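You operate a simulated robot arm through the tools that you are given. There is no shell and no other tool. Be economical: measure what you need, move in short steps, check, and stop when the job is done.

Carry out the task below with a simulated robot arm. There is one attempt and no reset: what you move stays moved.

## Task
Take the brass cover and leave it on the red plate.

It is judged by the outcome, as a careful person would: the job done as asked, and still so three seconds after it is handed in. It fails if anything else is knocked over, pushed out of place, dropped, spilled or broken.

## Robot
A 6-joint arm with a two-finger parallel gripper, fixed in place. Base frame: the origin is at the foot of the arm, x ahead of it, y to its left, z up. Units: mm, degrees, N and s.
With the tool pointing down near the work surface it reaches from about 240 to 640 mm from the base axis. Its first joint turns from -66.0 to 66.0 degrees. Payload 2.7 kg.
The TCP is the grasp point between the finger pads, 23 mm short of the fingertips. In the tool frame z runs along the fingers and y along their closing line. The gripper opens to 94 mm. The fingers are 38 mm wide and 10 mm thick; the gripper's body (54 by 96 mm) begins 39 mm behind the TCP.
Orientation is that of the tool frame in the base frame, as [roll, pitch, yaw] about the fixed x, y, z axes, in that order (R = Rz(yaw) Ry(pitch) Rx(roll)). With the fingers straight down and closing along the base's y, the tool's x points along the base's -x, its y along +y and its z along -z.

## Interface
- The arm moves only by the tool move_arm. Its argument "targets" is a list of rows, each a list of 5 numbers: the shift along the tool's x, y, z in mm, then the turn about the tool's z in degrees, then the opening, from 0 (shut) to 1 (fully open). In form: [[x, y, z, twist, grip], ...]. A call has 1 to 12 rows; each row shifts and turns the commanded pose from where the row before left it, along the tool's axes as they then stand. Each row takes 0.2 s and may step no farther than 50 mm and 8.6 degrees from the row before; otherwise, or with a gripper value out of range, the whole call is refused. A pose out of reach is approached as far as the arm can. The call stops where the force on the tool passes 40 N (or 10 N more than at its start, if that is more) or the arm is blocked; 0.2 s more then pass. Each finger travels about 45 mm/s and halts on what it meets, pressing with about 32 N; the grip force reading is that of the motor and also rises with nothing between the fingers. The clock runs only during rows and for 0.2 s after the last one: add rows that do not move to give the fingers time. It gives the time, the measured TCP pose, the force on the tool (base axes), the opening and the grip force at its end, in the units of the frame above (readings bear some noise).
- Cameras (640 x 400 px; columns grow to the right, rows downward): "scene" is fixed at [90.9, -455.2, 1418]; the picture's right is [0.56, -0.83, 0.00], its down [-0.47, -0.32, -0.82] and it looks along [0.68, 0.46, -0.57] (base axes); focal length 332 px, centre (320, 200). "wrist" rides on the gripper at [-39, 0, -44] in the tool frame; the picture's right is [0.00, -1.00, 0.00], its down [0.97, 0.00, -0.24] and it looks along [0.24, 0.00, 0.97] (tool axes); focal length 218 px, centre (320, 200).
- camera(camera): a new picture of that camera. The clock stands still meanwhile.
- pixel_to_xyz(camera, pixels): there is no depth. For up to 12 entries [column, row, z] of the newest picture of that camera ("zoom" is the newest enlarged one), the place [x, y] in the base frame at which the ray of that pixel passes the height z, good to about 2 mm, but the place of the scene camera against the robot may be out by one fixed shift of up to 25 mm in any direction. The clock stands still meanwhile.
- close_up(camera, box): a new picture of the part [left, top, right, bottom] of that camera's present view, enlarged. The clock stands still meanwhile.
- close_job(): hands the job in; it is judged then, once.

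Keep the steps short. Do not move on a guess: measure, check each grasp and each placing, and mend mistakes. In all there are 60 turns and 26 pictures (those below and enlarged ones count). Leave the gripper open and the arm clear of the work at the hand-in unless told otherwise, and finish with a single line.

The tools are called as a command line: name --pt "numbers of a row" for each row, then --argument value for the rest, lists and objects as JSON in quotes. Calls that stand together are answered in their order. move_arm: Moves the arm, as the interface text tells. Its arguments: {"type":"object","properties":{"targets":{"type":"array","items":{"type":"array","items":{"type":"number"}}}},"required":["targets"]} The other tools are called the same way: camera (camera) takes a picture; pixel_to_xyz (camera, pixels) gives the place at which the rays of pixels pass given heights; close_up (camera, box) takes an enlarged picture of a part of a camera's view; close_job () hands the job in.

At the start:

```text
time_s: 0.0
position: [469.9, 21.6, 1153.8]
orientation: [-180.0, 0.3, 180.0]
ft_force: [-0.1, -0.5, -0.2]
gripper_width: 93.9
grip_force: 0.0
```

scene: 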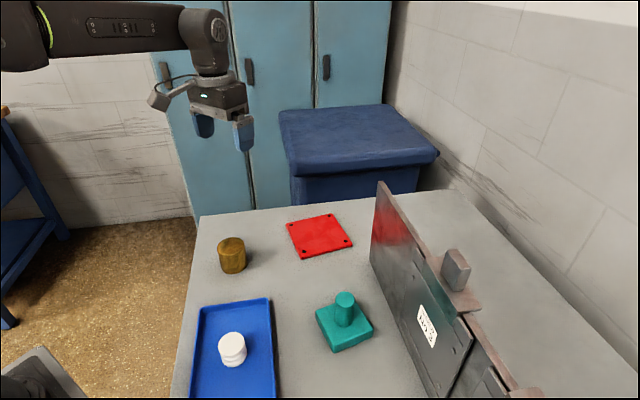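
wrist: 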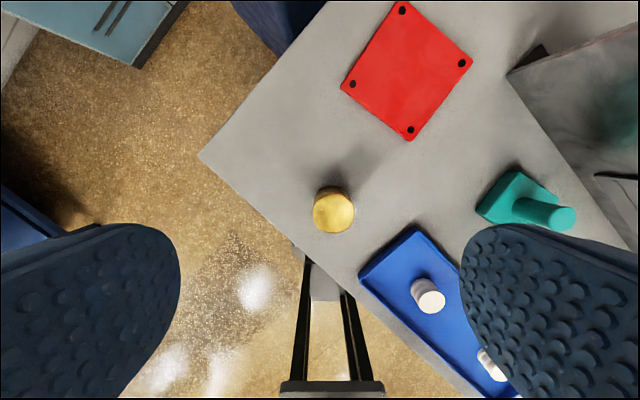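

The brass-coloured cylinder is near wrist pixel (333,210) and the red plate near (407,70). I'll look closer and measure both.

close_up --camera "scene" --box '[180, 180, 380, 305]'

pixel_to_xyz --camera "wrist" --pixels '[[333, 211, 900], [333, 211, 860], [333, 188, 860], [312, 210, 900], [355, 210, 900], [333, 233, 900], [407, 70, 865], [403, 10, 865], [465, 63, 865], [410, 130, 865], [353, 84, 865]]'

pixel_to_xyz --camera "scene" --pixels '[[231, 243, 900], [232, 268, 860], [319, 236, 865], [217, 247, 900], [245, 247, 900], [230, 237, 900], [304, 258, 865], [349, 241, 865], [329, 216, 865], [290, 223, 865]]'

```text
3.20 times, centred on (280, 242) of scene
```

zoom: 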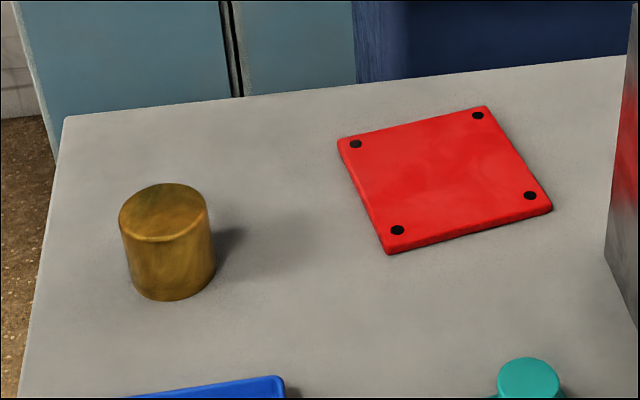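

```text
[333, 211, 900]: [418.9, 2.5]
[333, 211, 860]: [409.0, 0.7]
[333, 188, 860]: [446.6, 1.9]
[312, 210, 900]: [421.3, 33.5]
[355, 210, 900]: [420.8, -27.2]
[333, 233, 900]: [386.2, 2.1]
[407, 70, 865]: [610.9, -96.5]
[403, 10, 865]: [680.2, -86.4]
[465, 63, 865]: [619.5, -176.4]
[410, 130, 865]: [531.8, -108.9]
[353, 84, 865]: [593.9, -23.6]
```

```text
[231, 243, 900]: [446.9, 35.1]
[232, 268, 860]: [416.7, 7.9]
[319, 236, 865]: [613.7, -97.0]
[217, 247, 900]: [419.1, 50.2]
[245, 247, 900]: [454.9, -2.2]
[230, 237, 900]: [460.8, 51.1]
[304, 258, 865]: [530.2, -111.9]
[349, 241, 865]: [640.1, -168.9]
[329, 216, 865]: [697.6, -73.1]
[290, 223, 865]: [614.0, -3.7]
```

The cover measures about 57 mm wide and 57 mm tall, centred near (422, 3). The plate centre is near (611,-97). I'll go above the cover, staying well clear, and measure again.

move_arm --pt "23 -9 0 0 1" --pt "23 -9 0 0 1" --pt "0 0 45 0 1" --pt "0 0 45 0 1" --pt "0 0 45 0 1" --pt "0 0 0 0 1"

camera --camera "wrist"

camera --camera "scene"

```text
time_s: 1.4
position: [426.5, 5.6, 1016.0]
orientation: [180.0, 0.2, -179.9]
ft_force: [-0.3, 0.0, 0.1]
gripper_width: 94.0
grip_force: 0.0
```

```text
22 pictures are left
```

wrist: 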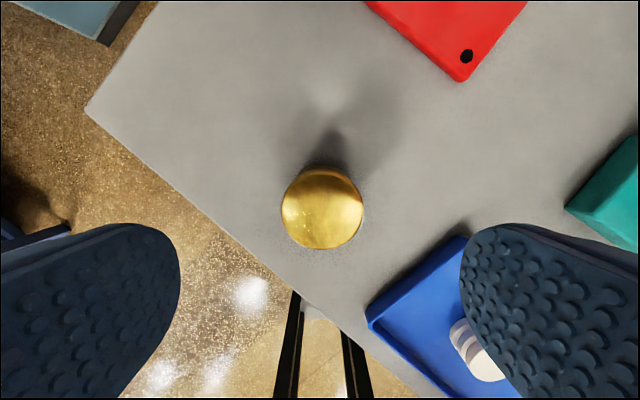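

```text
21 pictures are left
```

scene: 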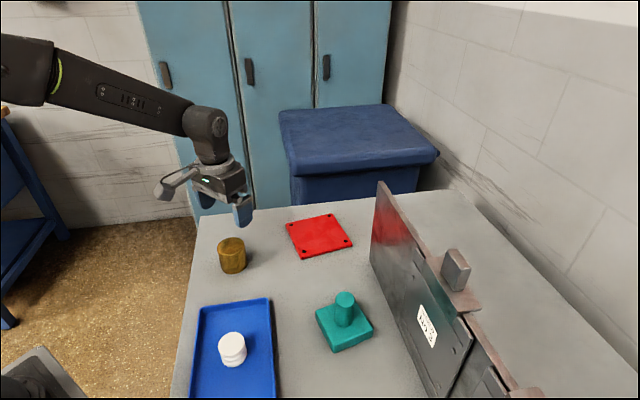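

The cover's top spans columns 281–363 and rows 168–250. I'll compute its centre for several candidate heights.

pixel_to_xyz --camera "wrist" --pixels '[[322, 209, 900], [322, 209, 910], [322, 209, 920], [281, 209, 910], [363, 209, 910], [322, 250, 910], [322, 168, 910], [322, 168, 860], [460, 82, 865], [368, 325, 870], [468, 240, 870]]'

close_up --camera "wrist" --box '[240, 140, 400, 260]'

```text
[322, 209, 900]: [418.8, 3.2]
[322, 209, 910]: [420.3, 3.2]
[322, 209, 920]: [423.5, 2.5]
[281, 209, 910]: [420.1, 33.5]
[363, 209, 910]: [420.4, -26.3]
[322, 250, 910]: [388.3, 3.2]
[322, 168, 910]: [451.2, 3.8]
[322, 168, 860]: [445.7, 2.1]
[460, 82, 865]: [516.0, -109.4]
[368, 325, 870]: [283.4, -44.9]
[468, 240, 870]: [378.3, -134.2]
```

```text
3.33 times, centred on (320, 200) of wrist
```

zoom: 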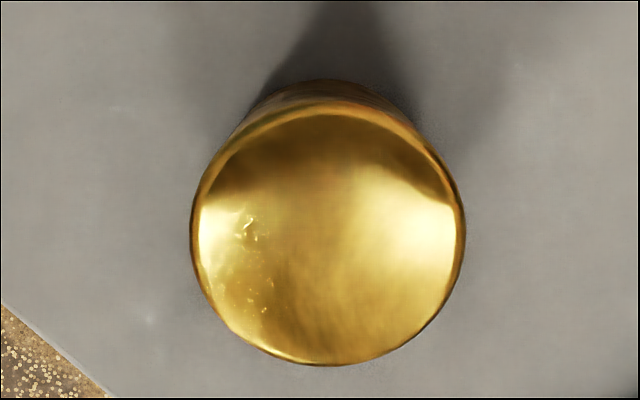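

The cover's centre is at about (420, 3), diameter about 59. I'll line up and lower to TCP z ≈ 895, fingers still open.

move_arm --pt "6.3 -2.6 0 0 1" --pt "0 0 35 0 1" --pt "0 0 35 0 1" --pt "0 0 25 0 1" --pt "0 0 15 0 1" --pt "0 0 11 0 1" --pt "0 0 0 0 1"

camera --camera "wrist"

close_up --camera "scene" --box '[160, 160, 320, 290]'

```text
time_s: 3.0
position: [420.4, -0.4, 898.4]
orientation: [179.9, 0.1, -179.9]
ft_force: [0.5, -0.2, -0.1]
gripper_width: 93.8
grip_force: 0.1
```

```text
19 pictures are left
```

wrist: 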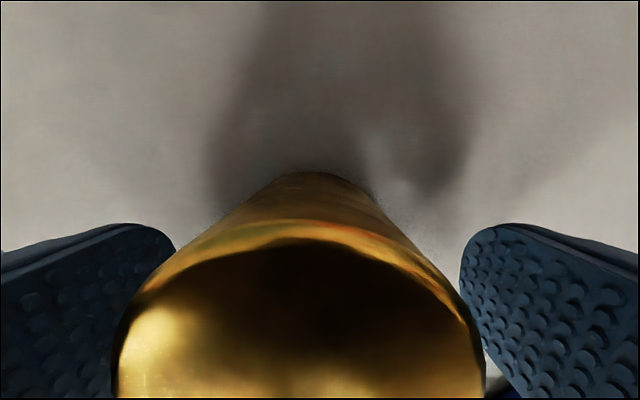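

```text
3.08 times, centred on (240, 225) of scene
```

zoom: 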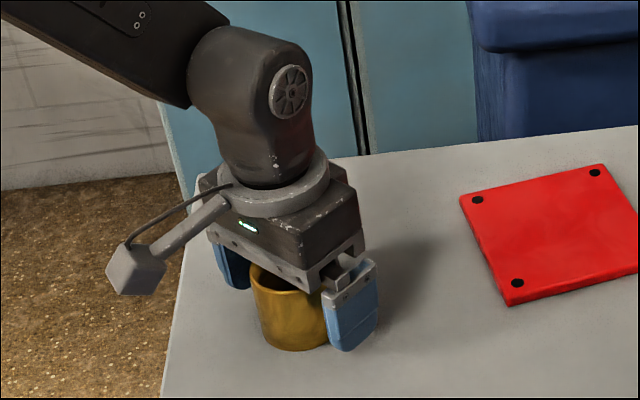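

The cover's rim spans columns 115–485, so the tool sits about 3 mm off towards -y. I'll shift +3 in y and close the fingers.

move_arm --pt "0 3.2 2 0 1" --pt "0 0 0 0 0.8" --pt "0 0 0 0 0.6" --pt "0 0 0 0 0.5" --pt "0 0 0 0 0.4" --pt "0 0 0 0 0.4" --pt "0 0 0 0 0.4"

```text
time_s: 4.6
position: [418.8, 3.8, 895.5]
orientation: [179.9, 0.3, 180.0]
ft_force: [-0.3, 0.3, 0.5]
gripper_width: 57.7
grip_force: 31.9
```

The fingers stopped at 57.7 mm with 32 N, so the cover is gripped. I'll lift 10 mm straight up, then 30 mm, and check the weight and whether anything is underneath.

move_arm --pt "0 0 -5 0 0.4" --pt "0 0 -5 0 0.4" --pt "0 0 -15 0 0.4" --pt "0 0 -15 0 0.4" --pt "0 0 0 0 0.4"

close_up --camera "scene" --box '[160, 160, 320, 290]'

camera --camera "wrist"

```text
time_s: 5.8
position: [419.8, 2.0, 936.5]
orientation: [179.9, 0.2, 180.0]
ft_force: [0.5, -0.7, -3.8]
gripper_width: 57.7
grip_force: 31.8
```

```text
3.08 times, centred on (240, 225) of scene
```

zoom: 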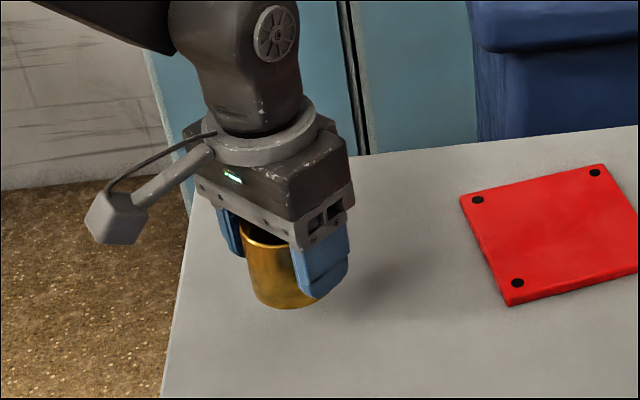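

```text
16 pictures are left
```

wrist: 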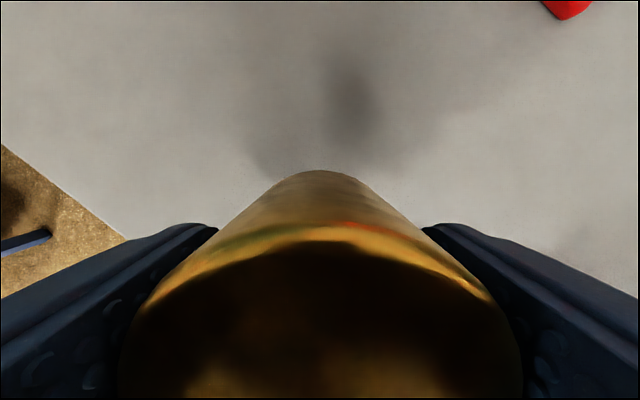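

The cover rose cleanly and weighs about 4 N. I'll lift another 70 mm and check again that nothing was left under it.

move_arm --pt "0 0 -20 0 0.4" --pt "0 0 -25 0 0.4" --pt "0 0 -25 0 0.4" --pt "0 0 0 0 0.4"

camera --camera "scene"

camera --camera "wrist"

```text
time_s: 6.8
position: [417.4, 1.3, 1005.3]
orientation: [-180.0, 0.2, -179.9]
ft_force: [-0.8, -0.5, -1.9]
gripper_width: 57.8
grip_force: 31.2
```

```text
15 pictures are left
```

scene: 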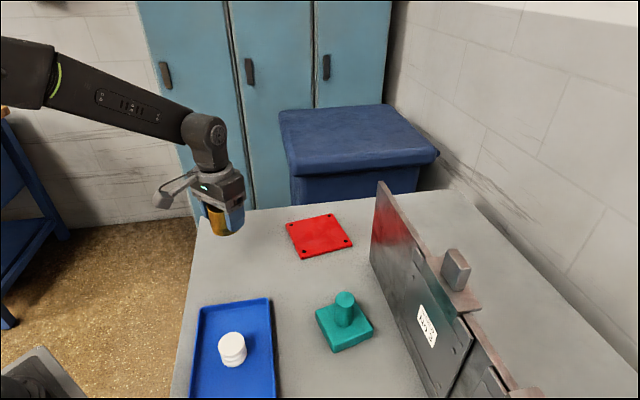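

```text
14 pictures are left
```

wrist: 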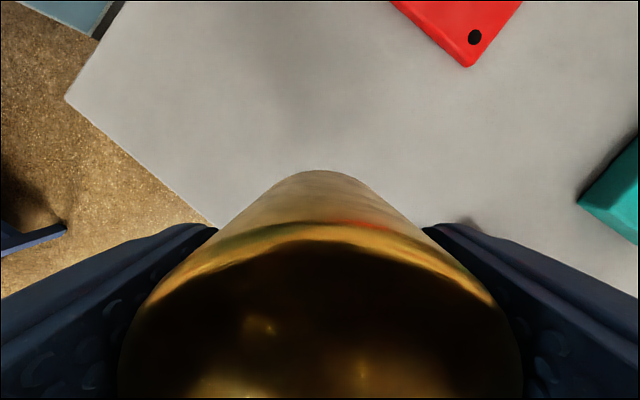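

The table under the cover is empty. Next I'll find the grey panel's near edge (base near scene (371,264), top near (380,183)) to be sure the gripper clears it at the plate.

pixel_to_xyz --camera "scene" --pixels '[[371, 264, 860], [395, 305, 860], [380, 183, 960], [380, 183, 980], [380, 183, 1000], [440, 265, 980], [304, 251, 866], [345, 240, 866], [329, 216, 866], [291, 225, 866]]'

close_up --camera "scene" --box '[270, 170, 430, 290]'

```text
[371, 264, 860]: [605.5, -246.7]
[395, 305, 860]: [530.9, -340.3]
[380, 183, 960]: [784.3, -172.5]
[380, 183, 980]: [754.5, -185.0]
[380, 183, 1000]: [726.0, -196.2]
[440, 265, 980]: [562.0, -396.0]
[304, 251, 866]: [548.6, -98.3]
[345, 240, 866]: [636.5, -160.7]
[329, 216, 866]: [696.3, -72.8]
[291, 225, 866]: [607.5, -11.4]
```

```text
3.33 times, centred on (350, 230) of scene
```

zoom: 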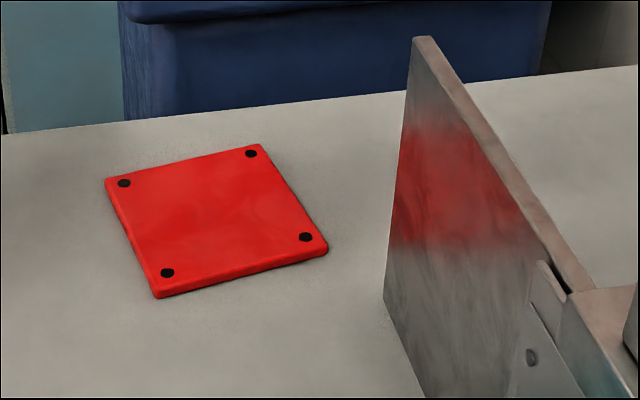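

The panel's nearest corner is about 140 mm from the plate centre, so there is plenty of room. I'll carry the cover at z≈1005 to above the plate centre (605,-98).

move_arm --pt "-15 -8 0 0 0.4" --pt "-25 -13 0 0 0.4" --pt "-25 -13 0 0 0.4" --pt "-25 -13 0 0 0.4" --pt "-25 -13 0 0 0.4" --pt "-25 -13 0 0 0.4" --pt "-25 -13 0 0 0.4" --pt "-15 -8 0 0 0.4" --pt "-7 -5 0 0 0.4" --pt "0 0 0 0 0.4"

camera --camera "scene"

camera --camera "wrist"

```text
time_s: 9.0
position: [604.8, -95.1, 1005.1]
orientation: [-180.0, 0.2, -179.9]
ft_force: [-0.2, 0.6, -1.9]
gripper_width: 57.7
grip_force: 31.4
```

```text
12 pictures are left
```

scene: 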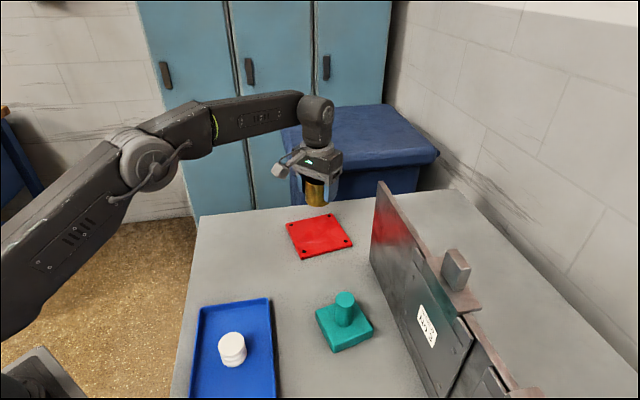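

```text
11 pictures are left
```

wrist: 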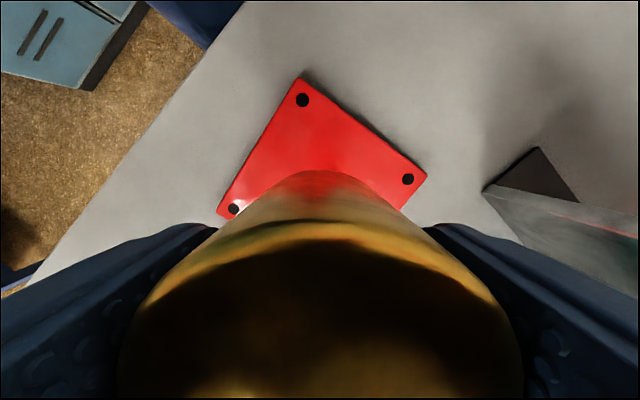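

Three plate holes show at (302,99), (408,179) and (233,208). I'll compute the plate centre from them.

pixel_to_xyz --camera "wrist" --pixels '[[302, 99, 867], [408, 179, 867], [233, 208, 867], [428, 176, 867], [218, 213, 867], [303, 76, 867], [485, 190, 960], [485, 190, 860]]'

```text
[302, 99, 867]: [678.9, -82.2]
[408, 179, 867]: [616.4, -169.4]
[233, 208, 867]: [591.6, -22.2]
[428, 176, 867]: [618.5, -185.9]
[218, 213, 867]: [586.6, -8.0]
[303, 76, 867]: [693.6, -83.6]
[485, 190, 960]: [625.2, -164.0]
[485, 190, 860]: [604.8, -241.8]
```

The plate centre is (604,-96) and the tool is over it. I'll lower to z≈915.

move_arm --pt "0 -0.5 25 0 0.4" --pt "0 0 30 0 0.4" --pt "0 0 22 0 0.4" --pt "0 0 12 0 0.4" --pt "0 0 0 0 0.4"

close_up --camera "scene" --box '[240, 150, 400, 280]'

```text
time_s: 10.2
position: [603.7, -96.1, 917.0]
orientation: [-180.0, 0.1, -180.0]
ft_force: [-1.3, -0.4, -0.3]
gripper_width: 57.6
grip_force: 32.1
```

```text
3.08 times, centred on (320, 215) of scene
```

zoom: 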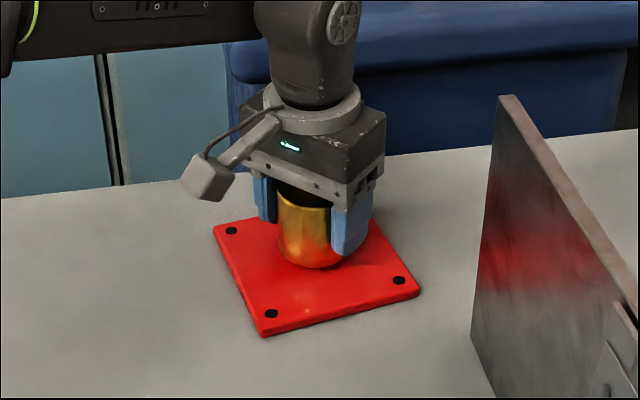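

The cover hangs above the middle of the plate, about 12 mm up. I'll lower it in 2–3 mm steps and watch the force.

move_arm --pt "0 0 3 0 0.4" --pt "0 0 3 0 0.4" --pt "0 0 2 0 0.4" --pt "0 0 1 0 0.4" --pt "0 0 0 0 0.4"

```text
time_s: 11.4
position: [604.3, -95.0, 908.5]
orientation: [-180.0, 0.1, 180.0]
ft_force: [-1.2, 0.3, -2.8]
gripper_width: 57.8
grip_force: 32.3
```

No contact at z 908.5. I'll go on in 1.5 mm steps.

move_arm --pt "0 0 1.5 0 0.4" --pt "0 0 1 0 0.4" --pt "0 0 0 0 0.4"

```text
time_s: 12.2
position: [605.6, -96.0, 905.4]
orientation: [-180.0, 0.1, 180.0]
ft_force: [-0.3, -0.1, -0.7]
gripper_width: 57.4
grip_force: 32.0
```

Still no clear contact. I'll continue in 1 mm steps.

move_arm --pt "0 0 1 0 0.4" --pt "0 0 1 0 0.4" --pt "0 0 0 0 0.4"

close_up --camera "scene" --box '[280, 190, 360, 255]'

```text
time_s: 13.0
position: [606.8, -95.5, 906.4]
orientation: [-180.0, 0.3, 179.9]
ft_force: [-5.6, -3.3, 18.3]
gripper_width: 57.6
grip_force: 31.6
```

```text
6.15 times, centred on (320, 222) of scene
```

zoom: 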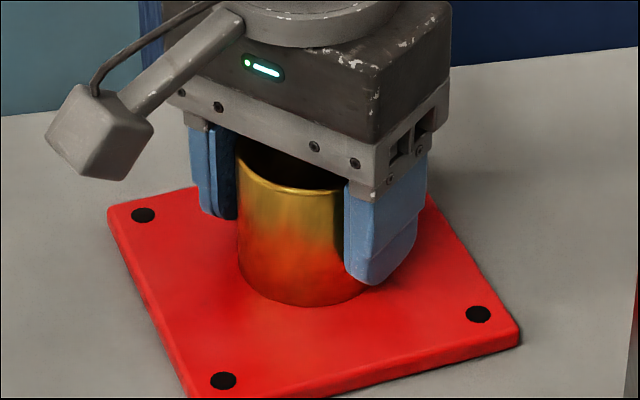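

The force rose to +18 N, so the cover rests on the plate. I'll ease off 1 mm to relieve the press, then open slowly.

move_arm --pt "0 0 -0.9 0 0.4" --pt "0 0 0 0 0.6" --pt "0 0 0 0 0.7" --pt "0 0 0 0 0.85" --pt "0 0 0 0 1" --pt "0 0 0 0 1" --pt "0 0 0 0 1"

camera --camera "wrist"

```text
time_s: 14.6
position: [605.5, -94.7, 905.3]
orientation: [179.9, 0.2, -179.9]
ft_force: [0.3, -0.6, 0.8]
gripper_width: 94.1
grip_force: 0.0
```

```text
8 pictures are left
```

wrist: 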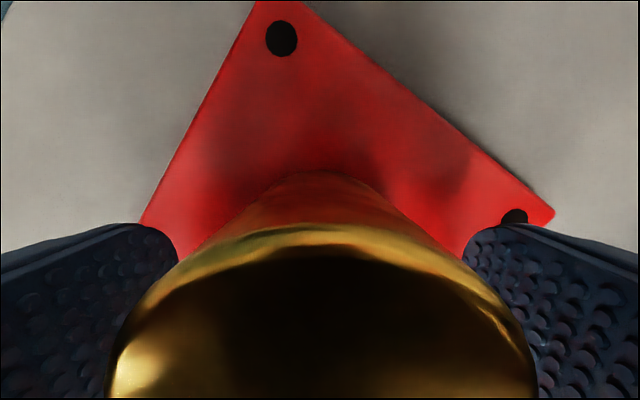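

The fingers are open with a gap on both sides of the cover. I'll go straight up and then back away.

move_arm --pt "0 0 -15 0 1" --pt "0 0 -30 0 1" --pt "0 0 -45 0 1" --pt "0 0 -45 0 1" --pt "0 0 -45 0 1" --pt "40 20 0 0 1" --pt "45 20 0 0 1" --pt "45 20 0 0 1" --pt "0 0 0 0 1"

camera --camera "scene"

close_up --camera "scene" --box '[260, 170, 380, 270]'

```text
time_s: 16.6
position: [471.6, -30.5, 1082.3]
orientation: [-180.0, 0.2, 179.9]
ft_force: [0.6, 0.7, 0.7]
gripper_width: 94.0
grip_force: 0.1
out of reach, approached as far as the arm can: row 5
```

```text
7 pictures are left
```

scene: 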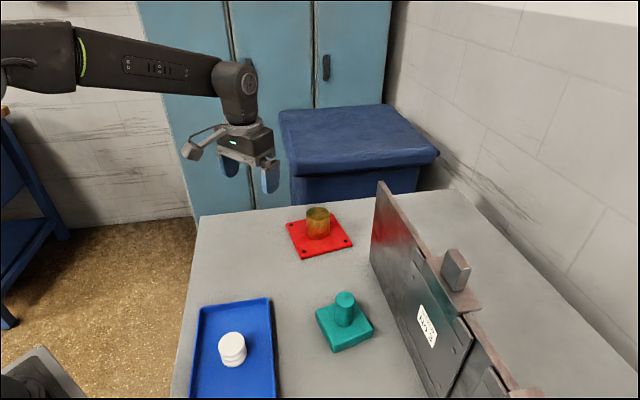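

```text
4.00 times, centred on (320, 220) of scene
```

zoom: 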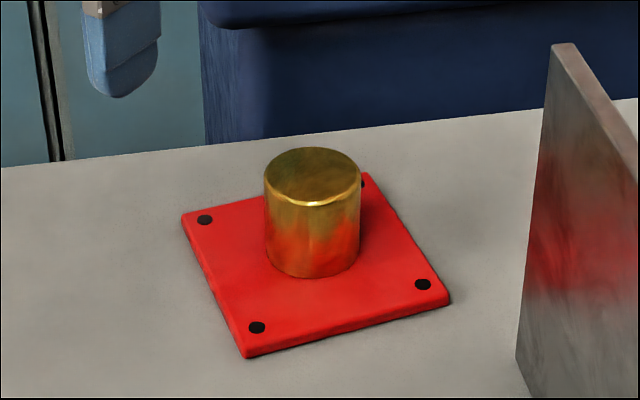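

The cover stands upright in the middle of the red plate, everything else is where it was, and the gripper is open and clear. I'm handing the job in.

close_job

```text
The job is handed in.
```

The brass cover is standing upright in the middle of the red plate, nothing else was moved, and the arm is clear with the gripper open.
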